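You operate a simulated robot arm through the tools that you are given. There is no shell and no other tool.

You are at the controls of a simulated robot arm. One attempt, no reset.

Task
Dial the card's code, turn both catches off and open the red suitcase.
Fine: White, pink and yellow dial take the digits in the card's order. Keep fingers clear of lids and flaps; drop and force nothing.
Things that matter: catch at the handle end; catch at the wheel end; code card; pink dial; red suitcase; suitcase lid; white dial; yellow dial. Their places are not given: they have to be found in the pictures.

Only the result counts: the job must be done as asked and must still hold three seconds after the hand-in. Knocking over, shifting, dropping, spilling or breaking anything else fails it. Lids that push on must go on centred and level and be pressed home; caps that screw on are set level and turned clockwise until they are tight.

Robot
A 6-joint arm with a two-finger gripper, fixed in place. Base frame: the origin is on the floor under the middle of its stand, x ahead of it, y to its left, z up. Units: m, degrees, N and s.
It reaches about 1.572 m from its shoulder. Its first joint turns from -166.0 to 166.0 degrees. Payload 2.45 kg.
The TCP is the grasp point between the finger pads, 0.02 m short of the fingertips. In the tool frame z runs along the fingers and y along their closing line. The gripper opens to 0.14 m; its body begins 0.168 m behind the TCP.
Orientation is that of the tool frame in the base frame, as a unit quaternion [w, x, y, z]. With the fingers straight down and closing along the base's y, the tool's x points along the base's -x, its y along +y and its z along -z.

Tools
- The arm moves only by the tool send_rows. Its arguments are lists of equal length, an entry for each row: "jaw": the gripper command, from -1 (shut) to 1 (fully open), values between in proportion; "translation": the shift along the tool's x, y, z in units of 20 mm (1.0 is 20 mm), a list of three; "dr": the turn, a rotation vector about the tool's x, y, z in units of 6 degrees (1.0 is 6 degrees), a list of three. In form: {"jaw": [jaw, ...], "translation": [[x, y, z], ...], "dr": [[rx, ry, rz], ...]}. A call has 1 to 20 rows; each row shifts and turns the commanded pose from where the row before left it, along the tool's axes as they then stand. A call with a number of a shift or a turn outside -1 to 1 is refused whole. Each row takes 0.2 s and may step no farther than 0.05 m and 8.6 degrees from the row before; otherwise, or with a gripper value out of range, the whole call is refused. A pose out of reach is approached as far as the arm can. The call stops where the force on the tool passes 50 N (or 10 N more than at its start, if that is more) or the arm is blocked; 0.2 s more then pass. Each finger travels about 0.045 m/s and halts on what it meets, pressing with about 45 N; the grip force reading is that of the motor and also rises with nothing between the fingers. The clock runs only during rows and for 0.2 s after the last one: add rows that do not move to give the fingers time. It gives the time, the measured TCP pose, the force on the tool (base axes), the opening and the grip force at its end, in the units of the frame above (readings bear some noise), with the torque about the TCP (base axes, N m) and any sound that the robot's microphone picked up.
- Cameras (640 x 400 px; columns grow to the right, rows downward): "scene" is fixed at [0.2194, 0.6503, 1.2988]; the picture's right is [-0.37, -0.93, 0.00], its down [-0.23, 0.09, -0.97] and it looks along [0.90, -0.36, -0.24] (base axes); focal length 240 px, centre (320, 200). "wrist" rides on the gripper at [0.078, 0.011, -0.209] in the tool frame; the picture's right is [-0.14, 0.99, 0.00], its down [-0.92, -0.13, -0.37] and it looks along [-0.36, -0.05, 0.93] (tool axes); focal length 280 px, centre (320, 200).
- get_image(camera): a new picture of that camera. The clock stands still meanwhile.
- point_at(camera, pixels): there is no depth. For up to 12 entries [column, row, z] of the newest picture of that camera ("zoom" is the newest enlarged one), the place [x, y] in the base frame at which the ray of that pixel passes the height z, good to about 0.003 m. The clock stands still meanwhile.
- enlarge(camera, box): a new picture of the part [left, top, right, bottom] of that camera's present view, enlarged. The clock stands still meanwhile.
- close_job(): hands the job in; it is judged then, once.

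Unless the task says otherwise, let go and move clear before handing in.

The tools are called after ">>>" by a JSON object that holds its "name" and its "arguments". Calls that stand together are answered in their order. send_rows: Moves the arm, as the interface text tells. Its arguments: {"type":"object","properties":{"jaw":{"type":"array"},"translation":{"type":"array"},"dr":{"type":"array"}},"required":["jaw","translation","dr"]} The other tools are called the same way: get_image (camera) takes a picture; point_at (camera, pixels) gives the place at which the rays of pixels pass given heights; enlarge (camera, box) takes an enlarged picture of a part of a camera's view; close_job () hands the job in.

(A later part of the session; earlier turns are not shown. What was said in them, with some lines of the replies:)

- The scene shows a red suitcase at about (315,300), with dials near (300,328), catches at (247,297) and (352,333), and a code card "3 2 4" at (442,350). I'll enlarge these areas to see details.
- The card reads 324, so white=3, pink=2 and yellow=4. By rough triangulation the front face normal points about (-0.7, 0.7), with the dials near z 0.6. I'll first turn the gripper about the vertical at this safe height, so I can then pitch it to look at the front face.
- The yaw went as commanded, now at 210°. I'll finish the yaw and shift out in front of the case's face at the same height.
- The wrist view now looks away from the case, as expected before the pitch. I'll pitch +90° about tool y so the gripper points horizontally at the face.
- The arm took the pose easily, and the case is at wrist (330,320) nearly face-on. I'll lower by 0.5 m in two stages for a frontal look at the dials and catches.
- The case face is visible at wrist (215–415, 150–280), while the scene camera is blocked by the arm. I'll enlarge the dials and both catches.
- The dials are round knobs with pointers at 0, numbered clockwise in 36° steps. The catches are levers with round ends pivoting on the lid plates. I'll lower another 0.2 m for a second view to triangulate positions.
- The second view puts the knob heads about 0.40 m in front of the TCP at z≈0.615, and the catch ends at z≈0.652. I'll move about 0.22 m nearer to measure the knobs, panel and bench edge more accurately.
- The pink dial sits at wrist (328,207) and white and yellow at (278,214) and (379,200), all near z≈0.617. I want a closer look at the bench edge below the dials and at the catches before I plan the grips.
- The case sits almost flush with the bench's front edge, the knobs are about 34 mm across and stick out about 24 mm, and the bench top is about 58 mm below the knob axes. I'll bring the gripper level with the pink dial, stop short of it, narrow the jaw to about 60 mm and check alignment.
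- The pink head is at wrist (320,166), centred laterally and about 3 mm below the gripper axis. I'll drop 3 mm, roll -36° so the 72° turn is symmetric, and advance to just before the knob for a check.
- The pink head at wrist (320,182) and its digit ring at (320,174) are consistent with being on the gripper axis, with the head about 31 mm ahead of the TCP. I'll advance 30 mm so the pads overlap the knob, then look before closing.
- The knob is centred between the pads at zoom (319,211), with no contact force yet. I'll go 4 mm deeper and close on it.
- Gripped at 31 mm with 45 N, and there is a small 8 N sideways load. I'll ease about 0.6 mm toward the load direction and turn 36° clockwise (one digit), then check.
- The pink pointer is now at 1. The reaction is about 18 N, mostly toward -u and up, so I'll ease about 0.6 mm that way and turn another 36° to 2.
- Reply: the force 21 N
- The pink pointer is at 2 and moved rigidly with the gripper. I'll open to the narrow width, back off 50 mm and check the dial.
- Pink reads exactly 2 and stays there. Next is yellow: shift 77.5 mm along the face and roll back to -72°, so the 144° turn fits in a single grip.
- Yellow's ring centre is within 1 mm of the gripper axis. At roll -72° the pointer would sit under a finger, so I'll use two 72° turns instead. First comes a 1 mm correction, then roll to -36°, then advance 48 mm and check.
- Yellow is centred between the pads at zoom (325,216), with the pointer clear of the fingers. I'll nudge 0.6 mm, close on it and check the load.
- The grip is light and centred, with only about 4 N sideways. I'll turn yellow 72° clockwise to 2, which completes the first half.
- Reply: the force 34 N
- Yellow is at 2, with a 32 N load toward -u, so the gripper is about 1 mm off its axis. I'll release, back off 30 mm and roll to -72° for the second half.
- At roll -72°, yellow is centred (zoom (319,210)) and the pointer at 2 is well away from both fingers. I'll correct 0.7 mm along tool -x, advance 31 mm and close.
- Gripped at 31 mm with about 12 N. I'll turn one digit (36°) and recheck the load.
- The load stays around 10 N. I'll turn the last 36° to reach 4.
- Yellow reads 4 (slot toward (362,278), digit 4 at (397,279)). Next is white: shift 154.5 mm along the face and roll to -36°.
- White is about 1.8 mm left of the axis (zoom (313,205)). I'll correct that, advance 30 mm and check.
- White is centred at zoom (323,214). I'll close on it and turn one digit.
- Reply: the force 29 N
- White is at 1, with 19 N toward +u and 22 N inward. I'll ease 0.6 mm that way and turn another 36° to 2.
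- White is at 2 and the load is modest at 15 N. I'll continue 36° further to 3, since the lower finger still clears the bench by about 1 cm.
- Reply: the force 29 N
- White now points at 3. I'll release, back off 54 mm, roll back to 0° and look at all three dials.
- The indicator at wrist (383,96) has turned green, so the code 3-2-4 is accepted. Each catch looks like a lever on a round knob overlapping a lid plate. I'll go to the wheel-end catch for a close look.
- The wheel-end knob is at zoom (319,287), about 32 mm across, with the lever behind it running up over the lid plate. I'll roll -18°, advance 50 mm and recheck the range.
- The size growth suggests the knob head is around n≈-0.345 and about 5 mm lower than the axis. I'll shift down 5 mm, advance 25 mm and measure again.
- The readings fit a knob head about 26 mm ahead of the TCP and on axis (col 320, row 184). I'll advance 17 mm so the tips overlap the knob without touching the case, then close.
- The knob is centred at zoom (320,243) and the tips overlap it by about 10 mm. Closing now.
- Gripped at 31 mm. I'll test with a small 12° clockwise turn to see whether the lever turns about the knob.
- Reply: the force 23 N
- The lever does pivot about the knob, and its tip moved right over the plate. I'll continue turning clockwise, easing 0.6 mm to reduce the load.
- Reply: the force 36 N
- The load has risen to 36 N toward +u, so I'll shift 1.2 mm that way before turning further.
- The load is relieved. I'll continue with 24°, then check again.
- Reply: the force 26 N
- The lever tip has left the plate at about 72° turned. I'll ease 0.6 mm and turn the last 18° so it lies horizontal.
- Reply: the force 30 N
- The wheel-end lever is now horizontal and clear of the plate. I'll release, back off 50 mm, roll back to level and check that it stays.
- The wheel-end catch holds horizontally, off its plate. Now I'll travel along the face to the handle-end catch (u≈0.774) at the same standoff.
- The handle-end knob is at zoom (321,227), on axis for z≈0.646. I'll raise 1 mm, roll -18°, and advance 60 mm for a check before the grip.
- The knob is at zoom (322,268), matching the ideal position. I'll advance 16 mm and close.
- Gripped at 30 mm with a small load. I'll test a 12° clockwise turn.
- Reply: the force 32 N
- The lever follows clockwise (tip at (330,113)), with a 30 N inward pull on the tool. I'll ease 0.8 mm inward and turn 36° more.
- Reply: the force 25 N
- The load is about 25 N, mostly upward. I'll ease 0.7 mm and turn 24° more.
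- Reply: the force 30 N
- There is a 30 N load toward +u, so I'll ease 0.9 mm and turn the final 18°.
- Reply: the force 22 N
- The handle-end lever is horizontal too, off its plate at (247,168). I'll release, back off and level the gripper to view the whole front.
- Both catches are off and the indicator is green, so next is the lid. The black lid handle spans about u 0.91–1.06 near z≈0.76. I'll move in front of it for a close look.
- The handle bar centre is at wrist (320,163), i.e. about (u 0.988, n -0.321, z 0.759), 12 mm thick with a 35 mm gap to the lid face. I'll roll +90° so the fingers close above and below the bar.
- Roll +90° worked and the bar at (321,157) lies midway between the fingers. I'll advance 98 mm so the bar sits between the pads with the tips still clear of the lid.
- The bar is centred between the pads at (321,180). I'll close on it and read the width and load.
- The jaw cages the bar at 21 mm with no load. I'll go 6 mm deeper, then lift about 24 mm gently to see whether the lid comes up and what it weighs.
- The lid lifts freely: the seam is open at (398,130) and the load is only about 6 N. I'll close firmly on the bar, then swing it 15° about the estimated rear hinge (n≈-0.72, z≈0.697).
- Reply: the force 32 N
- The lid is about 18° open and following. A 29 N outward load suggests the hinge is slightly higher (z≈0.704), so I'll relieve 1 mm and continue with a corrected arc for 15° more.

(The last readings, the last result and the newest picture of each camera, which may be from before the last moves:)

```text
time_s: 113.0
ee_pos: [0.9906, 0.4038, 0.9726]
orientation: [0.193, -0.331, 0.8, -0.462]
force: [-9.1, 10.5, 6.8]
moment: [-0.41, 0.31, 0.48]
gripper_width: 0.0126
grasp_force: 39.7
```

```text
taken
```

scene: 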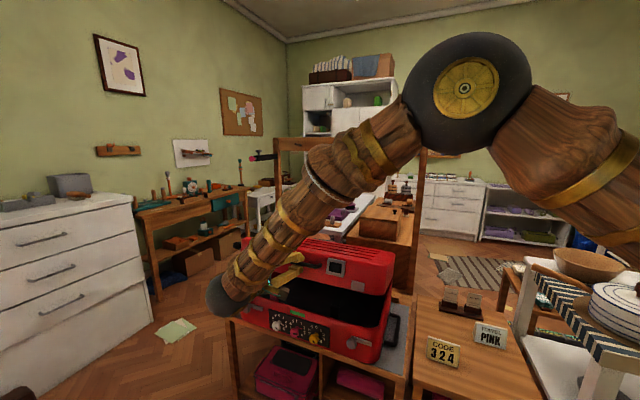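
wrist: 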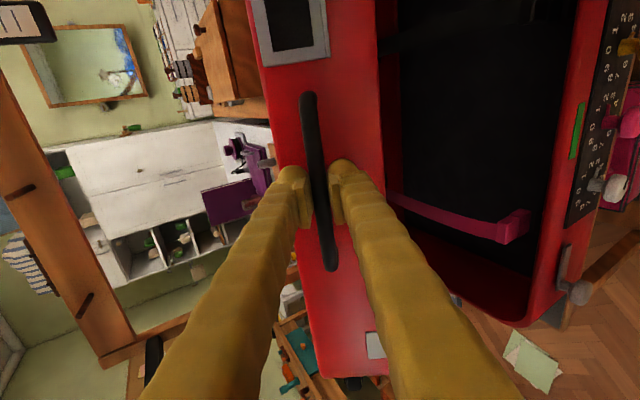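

It is about 33° open with only about 15 N on the tool. I'll continue 15° more on the same arc.

>>> {"name": "send_rows", "arguments": {"jaw": [-1, -1, -1, -1, -1, -1, -1], "translation": [[0, 0.0, -0.02], [0, -0.87, 0.18], [0, -0.87, 0.18], [0, -0.87, 0.18], [0, -0.87, 0.18], [0, -0.87, 0.18], [0, -0.87, 0.18]], "dr": [[0, 0, 0], [-0.417, 0, 0], [-0.417, 0, 0], [-0.417, 0, 0], [-0.417, 0, 0], [-0.417, 0, 0], [-0.417, 0, 0]]}}

>>> {"name": "get_image", "arguments": {"camera": "wrist"}}

>>> {"name": "get_image", "arguments": {"camera": "scene"}}

```text
time_s: 114.6
ee_pos: [1.0449, 0.3471, 1.044]
orientation: [0.147, -0.353, 0.854, -0.352]
force: [-8.0, 15.7, 19.9]
moment: [-0.33, 0.28, 0.83]
gripper_width: 0.0127
grasp_force: 39.8
```

```text
taken
```

wrist: 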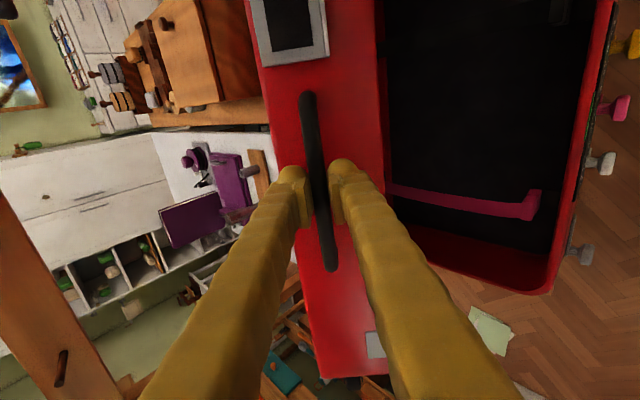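

```text
taken
```

scene: 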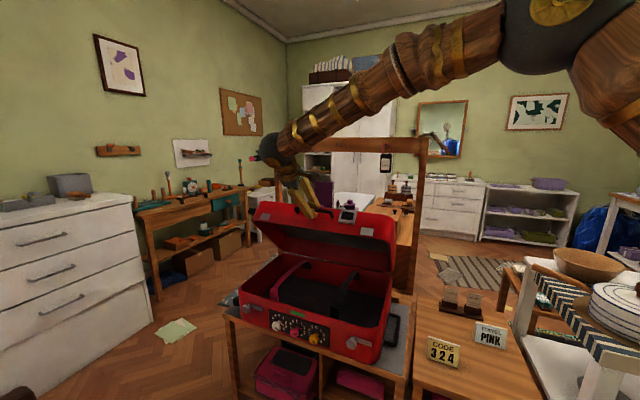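

The lid is about 48° open, with a 26 N axial push on the tool. I'll loosen the grip slightly to a 14 mm cage, back off 1.2 mm, and continue 20° with the gripper pitching at half rate to keep away from the frame beam (n≈-0.87, z≈1.24–1.31).

>>> {"name": "send_rows", "arguments": {"jaw": [-0.8, -0.8, -0.8, -0.8, -0.8, -0.8, -0.8, -0.8, -0.8], "translation": [[0, 0, -0.06], [0, -0.872, 0.18], [0, -0.868, 0.199], [0, -0.863, 0.218], [0, -0.858, 0.237], [0, -0.852, 0.255], [0, -0.846, 0.274], [0, -0.84, 0.292], [0, -0.833, 0.311]], "dr": [[0, 0, 0], [-0.208, 0, 0], [-0.208, 0, 0], [-0.208, 0, 0], [-0.208, 0, 0], [-0.208, 0, 0], [-0.208, 0, 0], [-0.208, 0, 0], [-0.208, 0, 0]]}}

>>> {"name": "get_image", "arguments": {"camera": "wrist"}}

>>> {"name": "get_image", "arguments": {"camera": "scene"}}

```text
time_s: 116.6
ee_pos: [1.1363, 0.2558, 1.1033]
orientation: [0.116, -0.364, 0.881, -0.278]
force: [-0.6, 0.8, 0.1]
moment: [-0.04, -0.02, 0.02]
gripper_width: 0.0146
grasp_force: 0.1
```

```text
taken
```

wrist: 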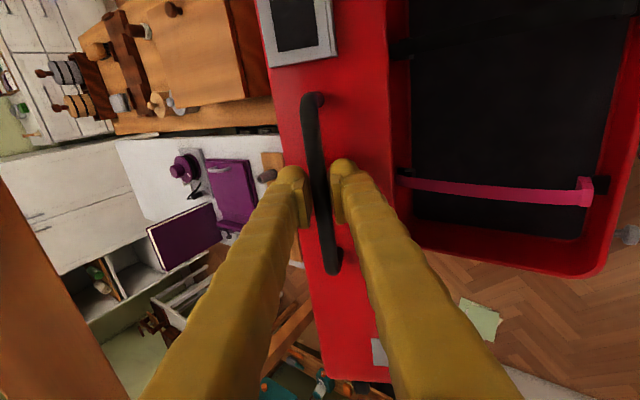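

```text
taken
```

scene: 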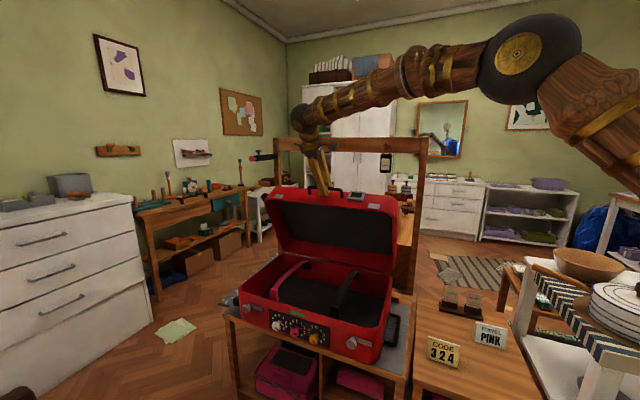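

The lid is about 68° open, the bar is still caged at (320,180), and the load is practically zero. I'll continue 20° more toward vertical with the same half-rate pitch.

>>> {"name": "send_rows", "arguments": {"jaw": [-0.8, -0.8, -0.8, -0.8, -0.8, -0.8, -0.8, -0.8, -0.8], "translation": [[0, -0.826, 0.335], [0, -0.818, 0.352], [0, -0.81, 0.37], [0, -0.802, 0.387], [0, -0.793, 0.405], [0, -0.784, 0.422], [0, -0.775, 0.439], [0, -0.765, 0.455], [0, 0, 0]], "dr": [[-0.208, 0, 0], [-0.208, 0, 0], [-0.208, 0, 0], [-0.208, 0, 0], [-0.208, 0, 0], [-0.208, 0, 0], [-0.208, 0, 0], [-0.208, 0, 0], [0, 0, 0]]}}

>>> {"name": "get_image", "arguments": {"camera": "wrist"}}

>>> {"name": "get_image", "arguments": {"camera": "scene"}}

```text
time_s: 118.6
ee_pos: [1.2363, 0.1576, 1.115]
orientation: [0.083, -0.373, 0.902, -0.201]
force: [0.4, -1.1, 0.9]
moment: [0.02, -0.01, -0.01]
gripper_width: 0.0154
grasp_force: 1.5
```

```text
taken
```

wrist: 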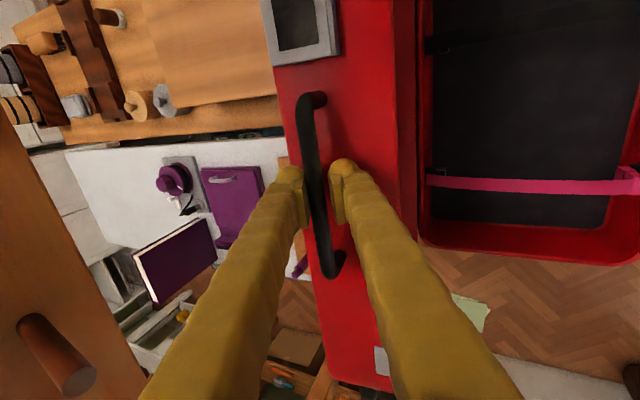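

```text
taken
```

scene: 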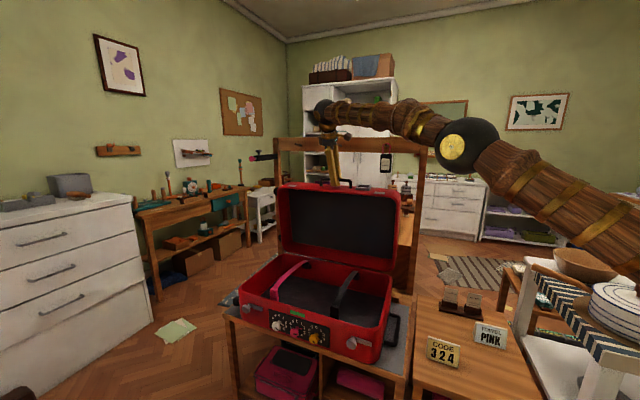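

The lid now stands near vertical (about 88°) with almost no load. A frame peg at wrist (60,355) limits going much further on this grip. I'll loosen the cage a little to see whether the lid stays by itself.

>>> {"name": "send_rows", "arguments": {"jaw": [-0.65, -0.65, -0.65, -0.65, -0.65], "translation": [[0, 0, 0], [0, 0, 0], [0, 0, 0], [0, 0, 0], [0, 0, 0]], "dr": [[0, 0, 0], [0, 0, 0], [0, 0, 0], [0, 0, 0], [0, 0, 0]]}}

>>> {"name": "enlarge", "arguments": {"camera": "wrist", "box": [240, 80, 432, 280]}}

>>> {"name": "enlarge", "arguments": {"camera": "scene", "box": [220, 80, 460, 230]}}

```text
time_s: 119.8
ee_pos: [1.2365, 0.158, 1.1143]
orientation: [0.083, -0.374, 0.902, -0.2]
force: [0.1, -1.8, -0.8]
moment: [-0.02, -0.01, 0.01]
gripper_width: 0.0253
grasp_force: 1.1
```

```text
2.00 times, centred on (336, 180) of wrist
```

zoom: 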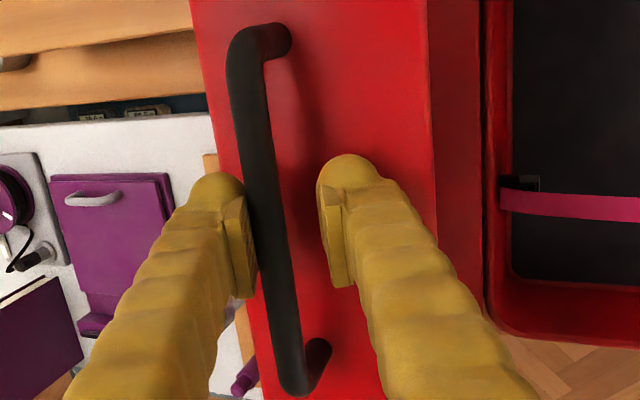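

```text
2.67 times, centred on (340, 155) of scene
```

zoom: 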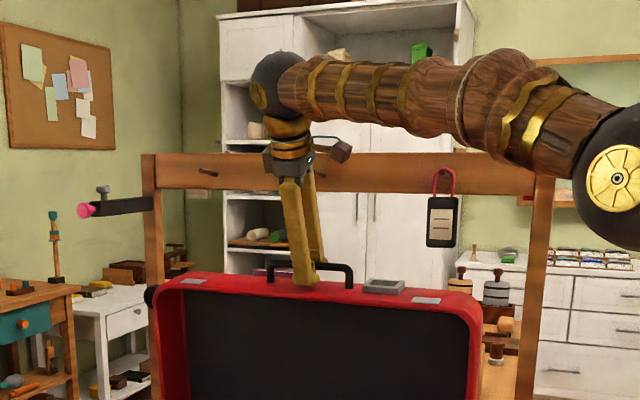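

With the cage loosened, the bar drifted onto the rear finger, so the lid is just past balance and leans back. I'll tighten the cage and pitch the gripper back 25° about the bar, to get clear of the frame peg before easing the lid down to its stop.

>>> {"name": "send_rows", "arguments": {"jaw": [-0.8, -0.8, -0.8, -0.8, -0.8, -0.8, -0.8, -0.8, -0.8, -0.8], "translation": [[0, 0, 0], [0, 0, 0], [0, 0, 0], [0, 0, 0], [0, 0, 0], [0, 0, 0], [0, 0, 0], [0, 0, 0], [0, 0, 0], [0, 0, 0]], "dr": [[0, 0, 0], [0, 0, 0], [0.6, 0, 0], [0.6, 0, 0], [0.6, 0, 0], [0.6, 0, 0], [0.6, 0, 0], [0.6, 0, 0], [0.6, 0, 0], [0, 0, 0]]}}

>>> {"name": "get_image", "arguments": {"camera": "wrist"}}

>>> {"name": "enlarge", "arguments": {"camera": "scene", "box": [220, 80, 460, 230]}}

```text
time_s: 122.0
ee_pos: [1.2354, 0.1573, 1.1138]
orientation: [0.161, -0.345, 0.837, -0.392]
force: [1.3, -2.3, 0.3]
moment: [0.03, 0.01, -0.06]
gripper_width: 0.0155
grasp_force: 1.0
```

```text
taken
```

wrist: 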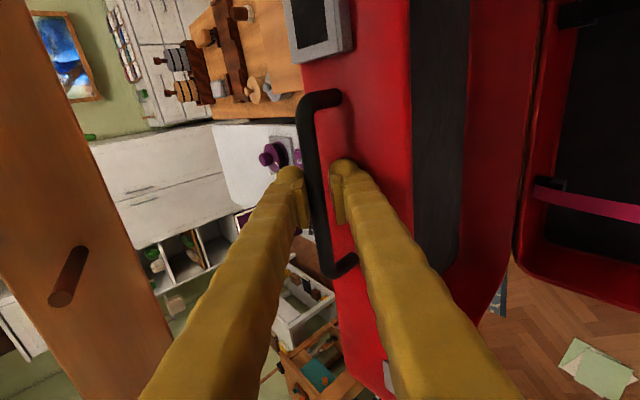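

```text
2.67 times, centred on (340, 155) of scene
```

zoom: 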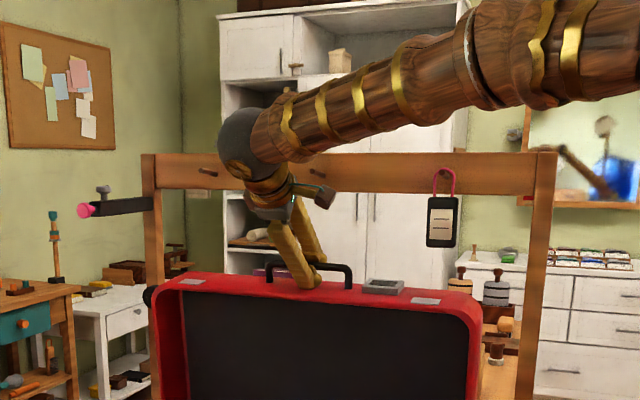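

The gripper is now pitched 40°, well clear of the beam and peg, and the bar is still caged. I'll ease the lid back in small steps, watching for the stop.

>>> {"name": "send_rows", "arguments": {"jaw": [-0.8, -0.8, -0.8, -0.8], "translation": [[0, -0.24, 0.375], [0, -0.235, 0.378], [0, -0.225, 0.382], [0, 0, 0]], "dr": [[0, 0, 0], [0, 0, 0], [0, 0, 0], [0, 0, 0]]}}

>>> {"name": "get_image", "arguments": {"camera": "wrist"}}

```text
time_s: 123.0
ee_pos: [1.2541, 0.1393, 1.1102]
orientation: [0.163, -0.347, 0.836, -0.392]
force: [1.6, -2.8, 4.6]
moment: [0.04, -0.06, -0.03]
gripper_width: 0.0178
grasp_force: 3.1
```

```text
taken
```

wrist: 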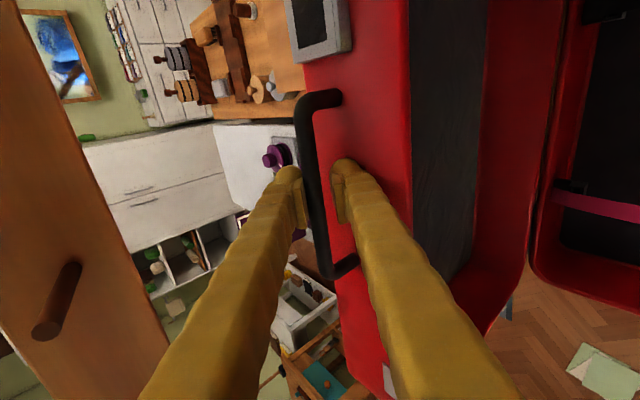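

The load is 5.5 N, mostly upward: the front fingertip is probably just touching the lid's face. I'll retract 5 mm along the tool axis and recheck.

>>> {"name": "send_rows", "arguments": {"jaw": [-0.8, -0.8], "translation": [[0, 0, -0.25], [0, 0, 0]], "dr": [[0, 0, 0], [0, 0, 0]]}}

>>> {"name": "enlarge", "arguments": {"camera": "wrist", "box": [250, 80, 410, 280]}}

```text
time_s: 123.6
ee_pos: [1.252, 0.143, 1.1113]
orientation: [0.163, -0.346, 0.836, -0.392]
force: [0.2, -1.0, 0.9]
moment: [0.0, 0.01, -0.04]
gripper_width: 0.0148
grasp_force: 0.8
```

```text
2.00 times, centred on (330, 180) of wrist
```

zoom: 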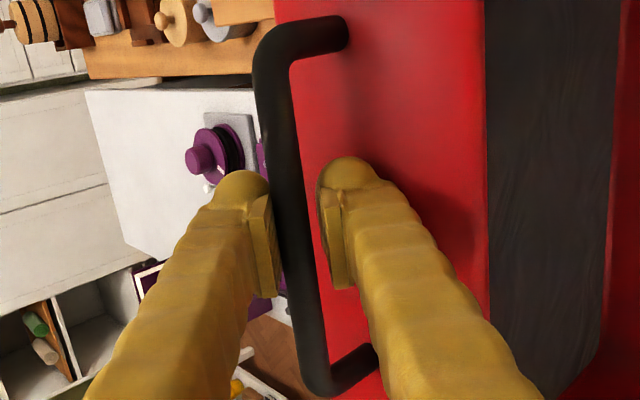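

The load dropped to about 1 N, confirming light tip contact that is now cleared. I'll continue easing back about 3.75°.

>>> {"name": "send_rows", "arguments": {"jaw": [-0.8, -0.8, -0.8, -0.8], "translation": [[0, -0.22, 0.38], [0, -0.212, 0.384], [0, -0.203, 0.388], [0, 0, 0]], "dr": [[0, 0, 0], [0, 0, 0], [0, 0, 0], [0, 0, 0]]}}

>>> {"name": "enlarge", "arguments": {"camera": "wrist", "box": [250, 80, 410, 280]}}

>>> {"name": "get_image", "arguments": {"camera": "scene"}}

```text
time_s: 124.6
ee_pos: [1.2703, 0.1235, 1.108]
orientation: [0.162, -0.347, 0.837, -0.392]
force: [0.6, -2.7, 2.7]
moment: [0.03, -0.02, -0.04]
gripper_width: 0.0165
grasp_force: 1.4
```

```text
2.00 times, centred on (330, 180) of wrist
```

zoom: 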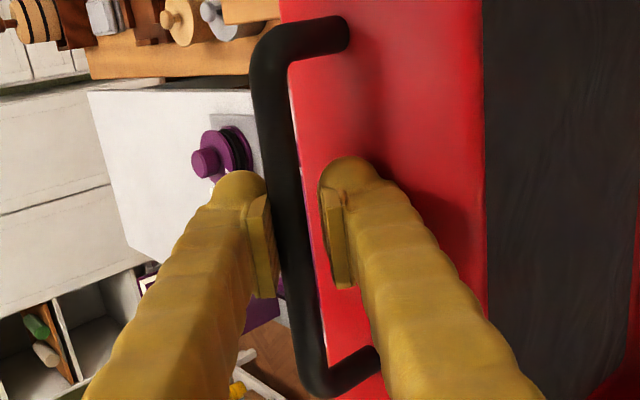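

```text
taken
```

scene: 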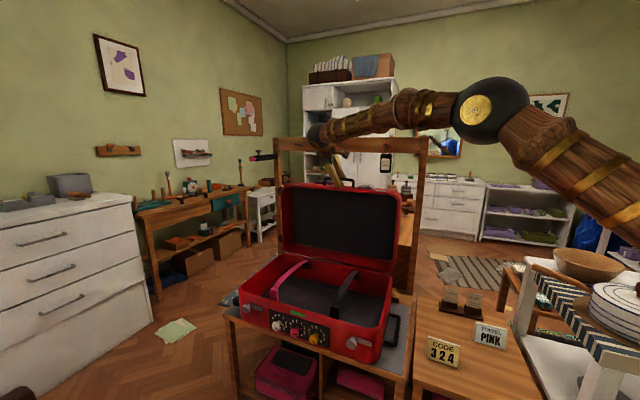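

The lid is about 95.5° open, still leaning lightly (3.5 N) on the rear finger, with no stop yet. I'll ease back another 3.75°.

>>> {"name": "send_rows", "arguments": {"jaw": [-0.8, -0.8, -0.8, -0.8], "translation": [[0, -0.195, 0.385], [0, -0.186, 0.389], [0, -0.177, 0.393], [0, 0, 0]], "dr": [[0, 0, 0], [0, 0, 0], [0, 0, 0], [0, 0, 0]]}}

>>> {"name": "enlarge", "arguments": {"camera": "wrist", "box": [250, 80, 410, 280]}}

>>> {"name": "enlarge", "arguments": {"camera": "scene", "box": [220, 80, 460, 230]}}

```text
time_s: 125.6
ee_pos: [1.2874, 0.1056, 1.1013]
orientation: [0.163, -0.347, 0.837, -0.391]
force: [-2.7, 4.2, 5.2]
moment: [0.16, 0.09, -0.01]
gripper_width: 0.0131
grasp_force: 0.1
```

```text
2.00 times, centred on (330, 180) of wrist
```

zoom: 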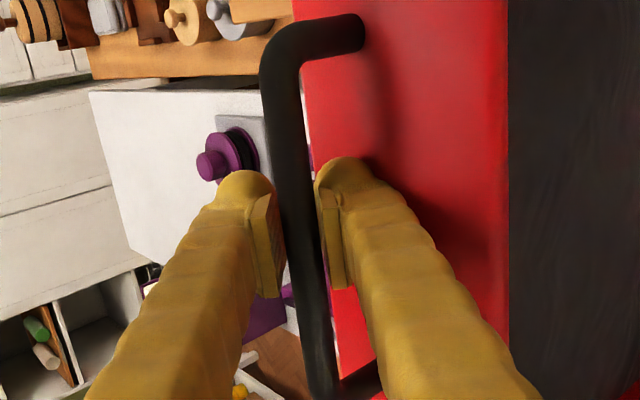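

```text
2.67 times, centred on (340, 155) of scene
```

zoom: 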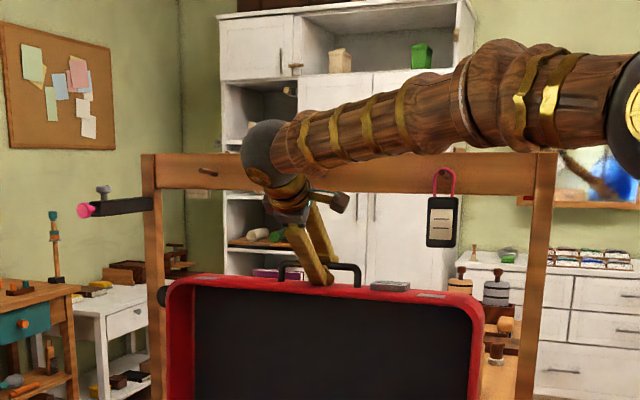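

The load turned to a 7 N axial push and the jaw narrowed to 13 mm, so either the lid reached its stop or the tip touches its face. I'll retract 5 mm along the axis and recheck.

>>> {"name": "send_rows", "arguments": {"jaw": [-0.8, -0.8, -0.8], "translation": [[0, 0, -0.25], [0, 0, 0], [0, 0, 0]], "dr": [[0, 0, 0], [0, 0, 0], [0, 0, 0]]}}

>>> {"name": "enlarge", "arguments": {"camera": "wrist", "box": [250, 80, 410, 280]}}

```text
time_s: 126.4
ee_pos: [1.2851, 0.1088, 1.1049]
orientation: [0.162, -0.346, 0.837, -0.392]
force: [-3.7, 4.5, -0.7]
moment: [0.0, -0.01, -0.09]
gripper_width: 0.0168
grasp_force: 1.6
```

```text
2.00 times, centred on (330, 180) of wrist
```

zoom: 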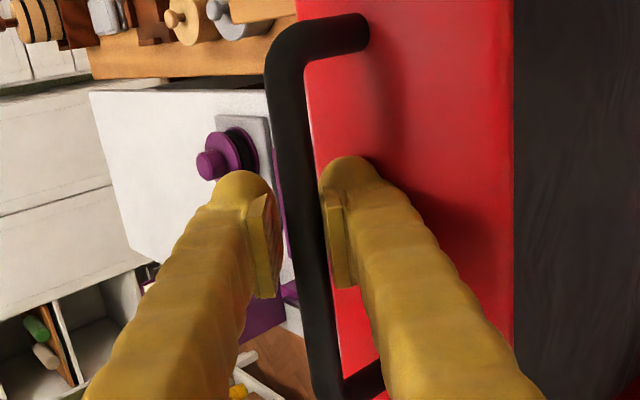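

The bar now presses on the front finger with about 6 N toward +n, so the lid has reached its rear stop near 98°. I'll come forward 4 mm to unload it and check that it rests on its own.

>>> {"name": "send_rows", "arguments": {"jaw": [-0.8, -0.8, -0.8], "translation": [[0, 0.13, -0.15], [0, 0, 0], [0, 0, 0]], "dr": [[0, 0, 0], [0, 0, 0], [0, 0, 0]]}}

>>> {"name": "enlarge", "arguments": {"camera": "wrist", "box": [250, 80, 410, 280]}}

```text
time_s: 127.2
ee_pos: [1.2815, 0.1114, 1.1048]
orientation: [0.162, -0.346, 0.837, -0.392]
force: [-9.7, -0.7, 2.3]
moment: [0.0, 0.11, 0.03]
gripper_width: 0.0151
grasp_force: 0.6
```

```text
2.00 times, centred on (330, 180) of wrist
```

zoom: 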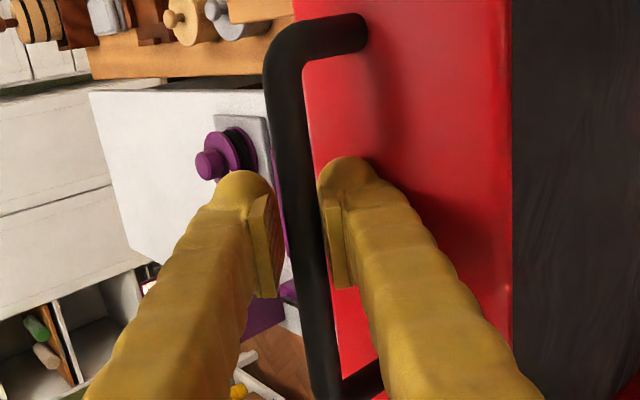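

The bar still rests against the front finger (6 N toward +n). I'll move another 5 mm forward.

>>> {"name": "send_rows", "arguments": {"jaw": [-0.75, -0.75, -0.75, -0.75], "translation": [[0, 0.16, -0.19], [0, 0, 0], [0, 0, 0], [0, 0, 0]], "dr": [[0, 0, 0], [0, 0, 0], [0, 0, 0], [0, 0, 0]]}}

>>> {"name": "enlarge", "arguments": {"camera": "wrist", "box": [250, 80, 410, 280]}}

```text
time_s: 128.2
ee_pos: [1.2784, 0.1154, 1.1043]
orientation: [0.163, -0.347, 0.836, -0.393]
force: [2.9, 0.5, 5.5]
moment: [0.04, -0.06, -0.03]
gripper_width: 0.0138
grasp_force: 0.1
```

```text
2.00 times, centred on (330, 180) of wrist
```

zoom: 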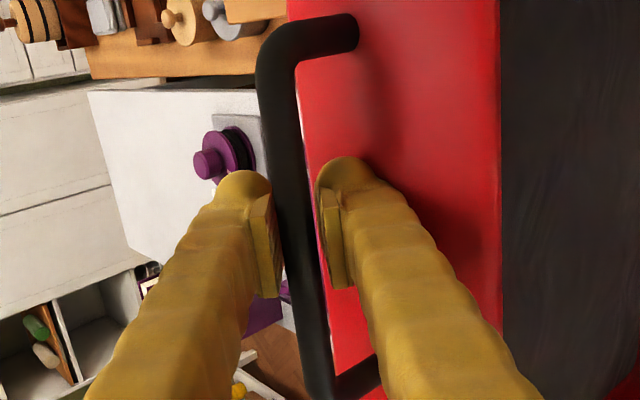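

The bar is now on the rear finger side with about 2 N, so the lid sits at or just off its rear stop. I'll shift 1.2 mm to centre the bar and then withdraw slowly straight along the fingers.

>>> {"name": "send_rows", "arguments": {"jaw": [-0.75, -0.75, -0.75, -0.75], "translation": [[0, -0.08, 0], [0, 0, -0.3], [0, 0, -0.3], [0, 0, 0]], "dr": [[0, 0, 0], [0, 0, 0], [0, 0, 0], [0, 0, 0]]}}

>>> {"name": "enlarge", "arguments": {"camera": "wrist", "box": [250, 80, 410, 280]}}

>>> {"name": "enlarge", "arguments": {"camera": "scene", "box": [220, 130, 460, 280]}}

```text
time_s: 129.2
ee_pos: [1.2723, 0.1204, 1.1125]
orientation: [0.162, -0.346, 0.837, -0.392]
force: [0.1, 0.1, -0.8]
moment: [-0.01, 0.0, 0.0]
gripper_width: 0.0172
grasp_force: 0.1
```

```text
2.00 times, centred on (330, 180) of wrist
```

zoom: 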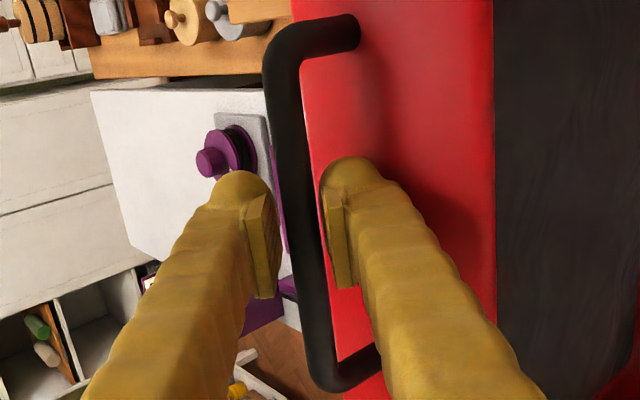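

```text
2.67 times, centred on (340, 205) of scene
```

zoom: 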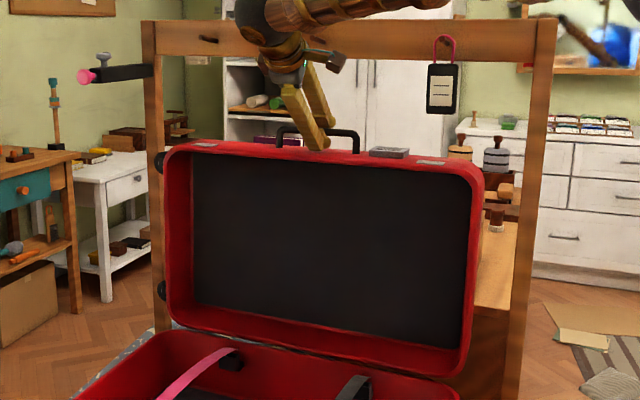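

All forces are zero and the bar hangs free between the fingers, so the lid rests on its own stop. I'll withdraw fully along the finger axis.

>>> {"name": "send_rows", "arguments": {"jaw": [-0.75, -0.75, -0.75, -0.75, -0.75, -0.75, -0.75, -0.75], "translation": [[0, 0, 0], [0, 0, 0], [0, 0, -0.4], [0, 0, -0.5], [0, 0, -0.8], [0, 0, -1], [0, 0, -1], [0, 0, -1]], "dr": [[0, 0, 0], [0, 0, 0], [0, 0, 0], [0, 0, 0], [0, 0, 0], [0, 0, 0], [0, 0, 0], [0, 0, 0]]}}

>>> {"name": "get_image", "arguments": {"camera": "wrist"}}

>>> {"name": "get_image", "arguments": {"camera": "scene"}}

```text
time_s: 131.0
ee_pos: [1.2213, 0.1713, 1.1737]
orientation: [0.161, -0.347, 0.837, -0.392]
force: [-1.1, -0.6, -1.0]
moment: [-0.05, -0.01, 0.01]
gripper_width: 0.0173
grasp_force: 0.1
```

```text
taken
```

wrist: 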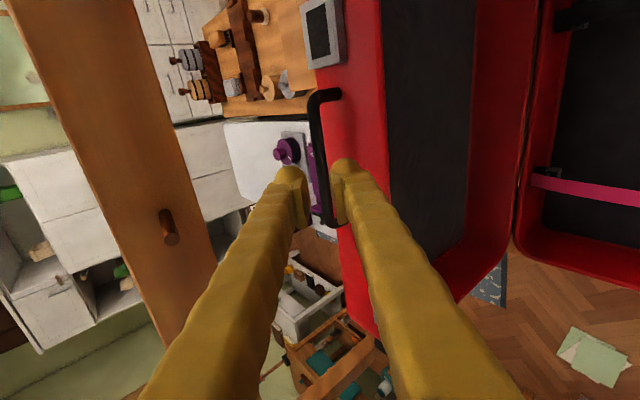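

```text
taken
```

scene: 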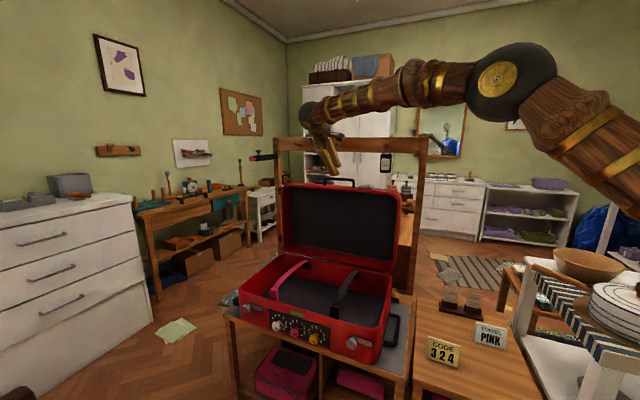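

The gripper is off the handle and the lid stays open. I'll retreat further and then verify the dials, catches and lid from the pictures.

>>> {"name": "send_rows", "arguments": {"jaw": [-0.75, -0.75, -0.75, -0.75, -0.75, -0.75, -0.75, -0.75, -0.75, -0.75, -0.75, -0.75], "translation": [[0, 0, -1], [0, 0, -1], [0, 0, -1], [0, 0, -1], [0, 0, -1], [0, 0, -1], [0, 0, -1], [0, 0, -1], [0, 0, -1], [0, 0, -1], [0, 0, 0], [0, 0, 0]], "dr": [[0, 0, 0], [0, 0, 0], [0, 0, 0], [0, 0, 0], [0, 0, 0], [0, 0, 0], [0, 0, 0], [0, 0, 0], [0, 0, 0], [0, 0, 0], [0, 0, 0], [0, 0, 0]]}}

>>> {"name": "get_image", "arguments": {"camera": "scene"}}

>>> {"name": "enlarge", "arguments": {"camera": "scene", "box": [220, 170, 420, 370]}}

>>> {"name": "enlarge", "arguments": {"camera": "scene", "box": [230, 290, 374, 370]}}

>>> {"name": "get_image", "arguments": {"camera": "wrist"}}

```text
time_s: 133.6
ee_pos: [1.1131, 0.2802, 1.3035]
orientation: [0.162, -0.347, 0.837, -0.392]
force: [0.2, -0.3, -0.2]
moment: [0.02, -0.02, 0.02]
gripper_width: 0.0176
grasp_force: 0.0
```

```text
taken
```

scene: 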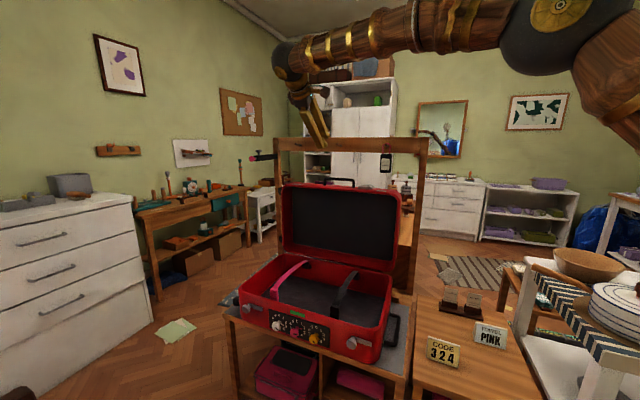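

```text
2.00 times, centred on (320, 270) of scene
```

zoom: 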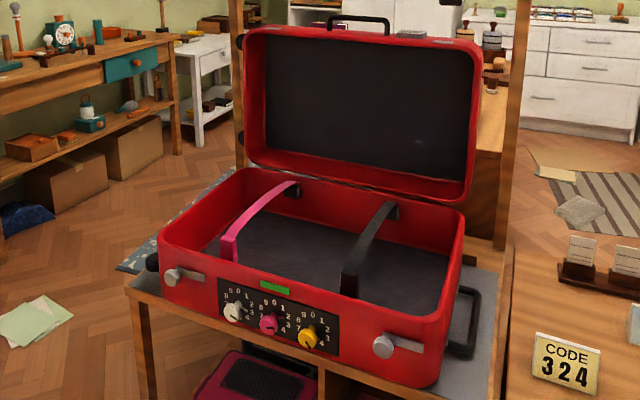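

```text
4.44 times, centred on (302, 330) of scene
```

zoom: 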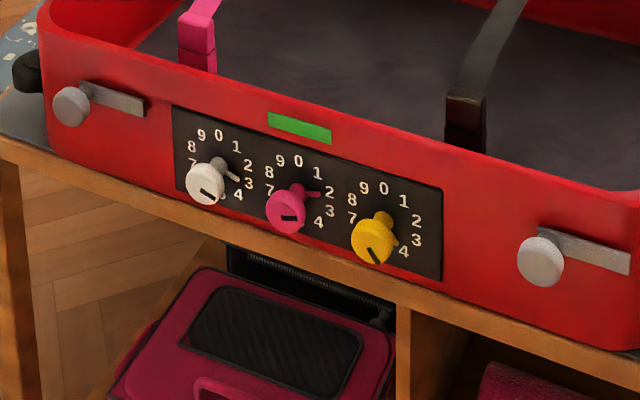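

```text
taken
```

wrist: 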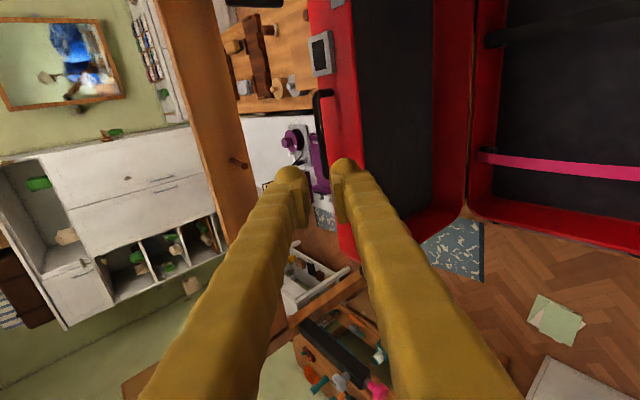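

The lid stands open at its stop in both later scene pictures (handle at about (342,181) each time). The indicator is green, the dials read 3-2-4, both catches lie horizontal off their plates, and the arm is clear. I'm handing the job in.

>>> {"name": "close_job", "arguments": {}}

```text
The job is handed in.
```

The red suitcase is open and the job is handed in; I haven't seen the judge's result.

- **Code:** The card reads 3-2-4, and I set white to 3, pink to 2 and yellow to 4. The indicator on the front turned from red to green.
- **Catches:** I turned both catches a quarter turn clockwise. Both levers now lie flat and clear of their plates on the lid.
- **Lid:** I lifted it by its black handle and eased it back to its rear stop, roughly 98° open. It leans back on that stop and didn't move in the roughly four seconds between letting go and the last pictures.
- **Contact:** While easing the lid back, a fingertip brushed its front face a few times, at about 5–14 N. I kept backing off or shifting the gripper until the force readings were near zero. I saw nothing knocked over, shifted or dropped in the final pictures, and the arm is clear of the case.
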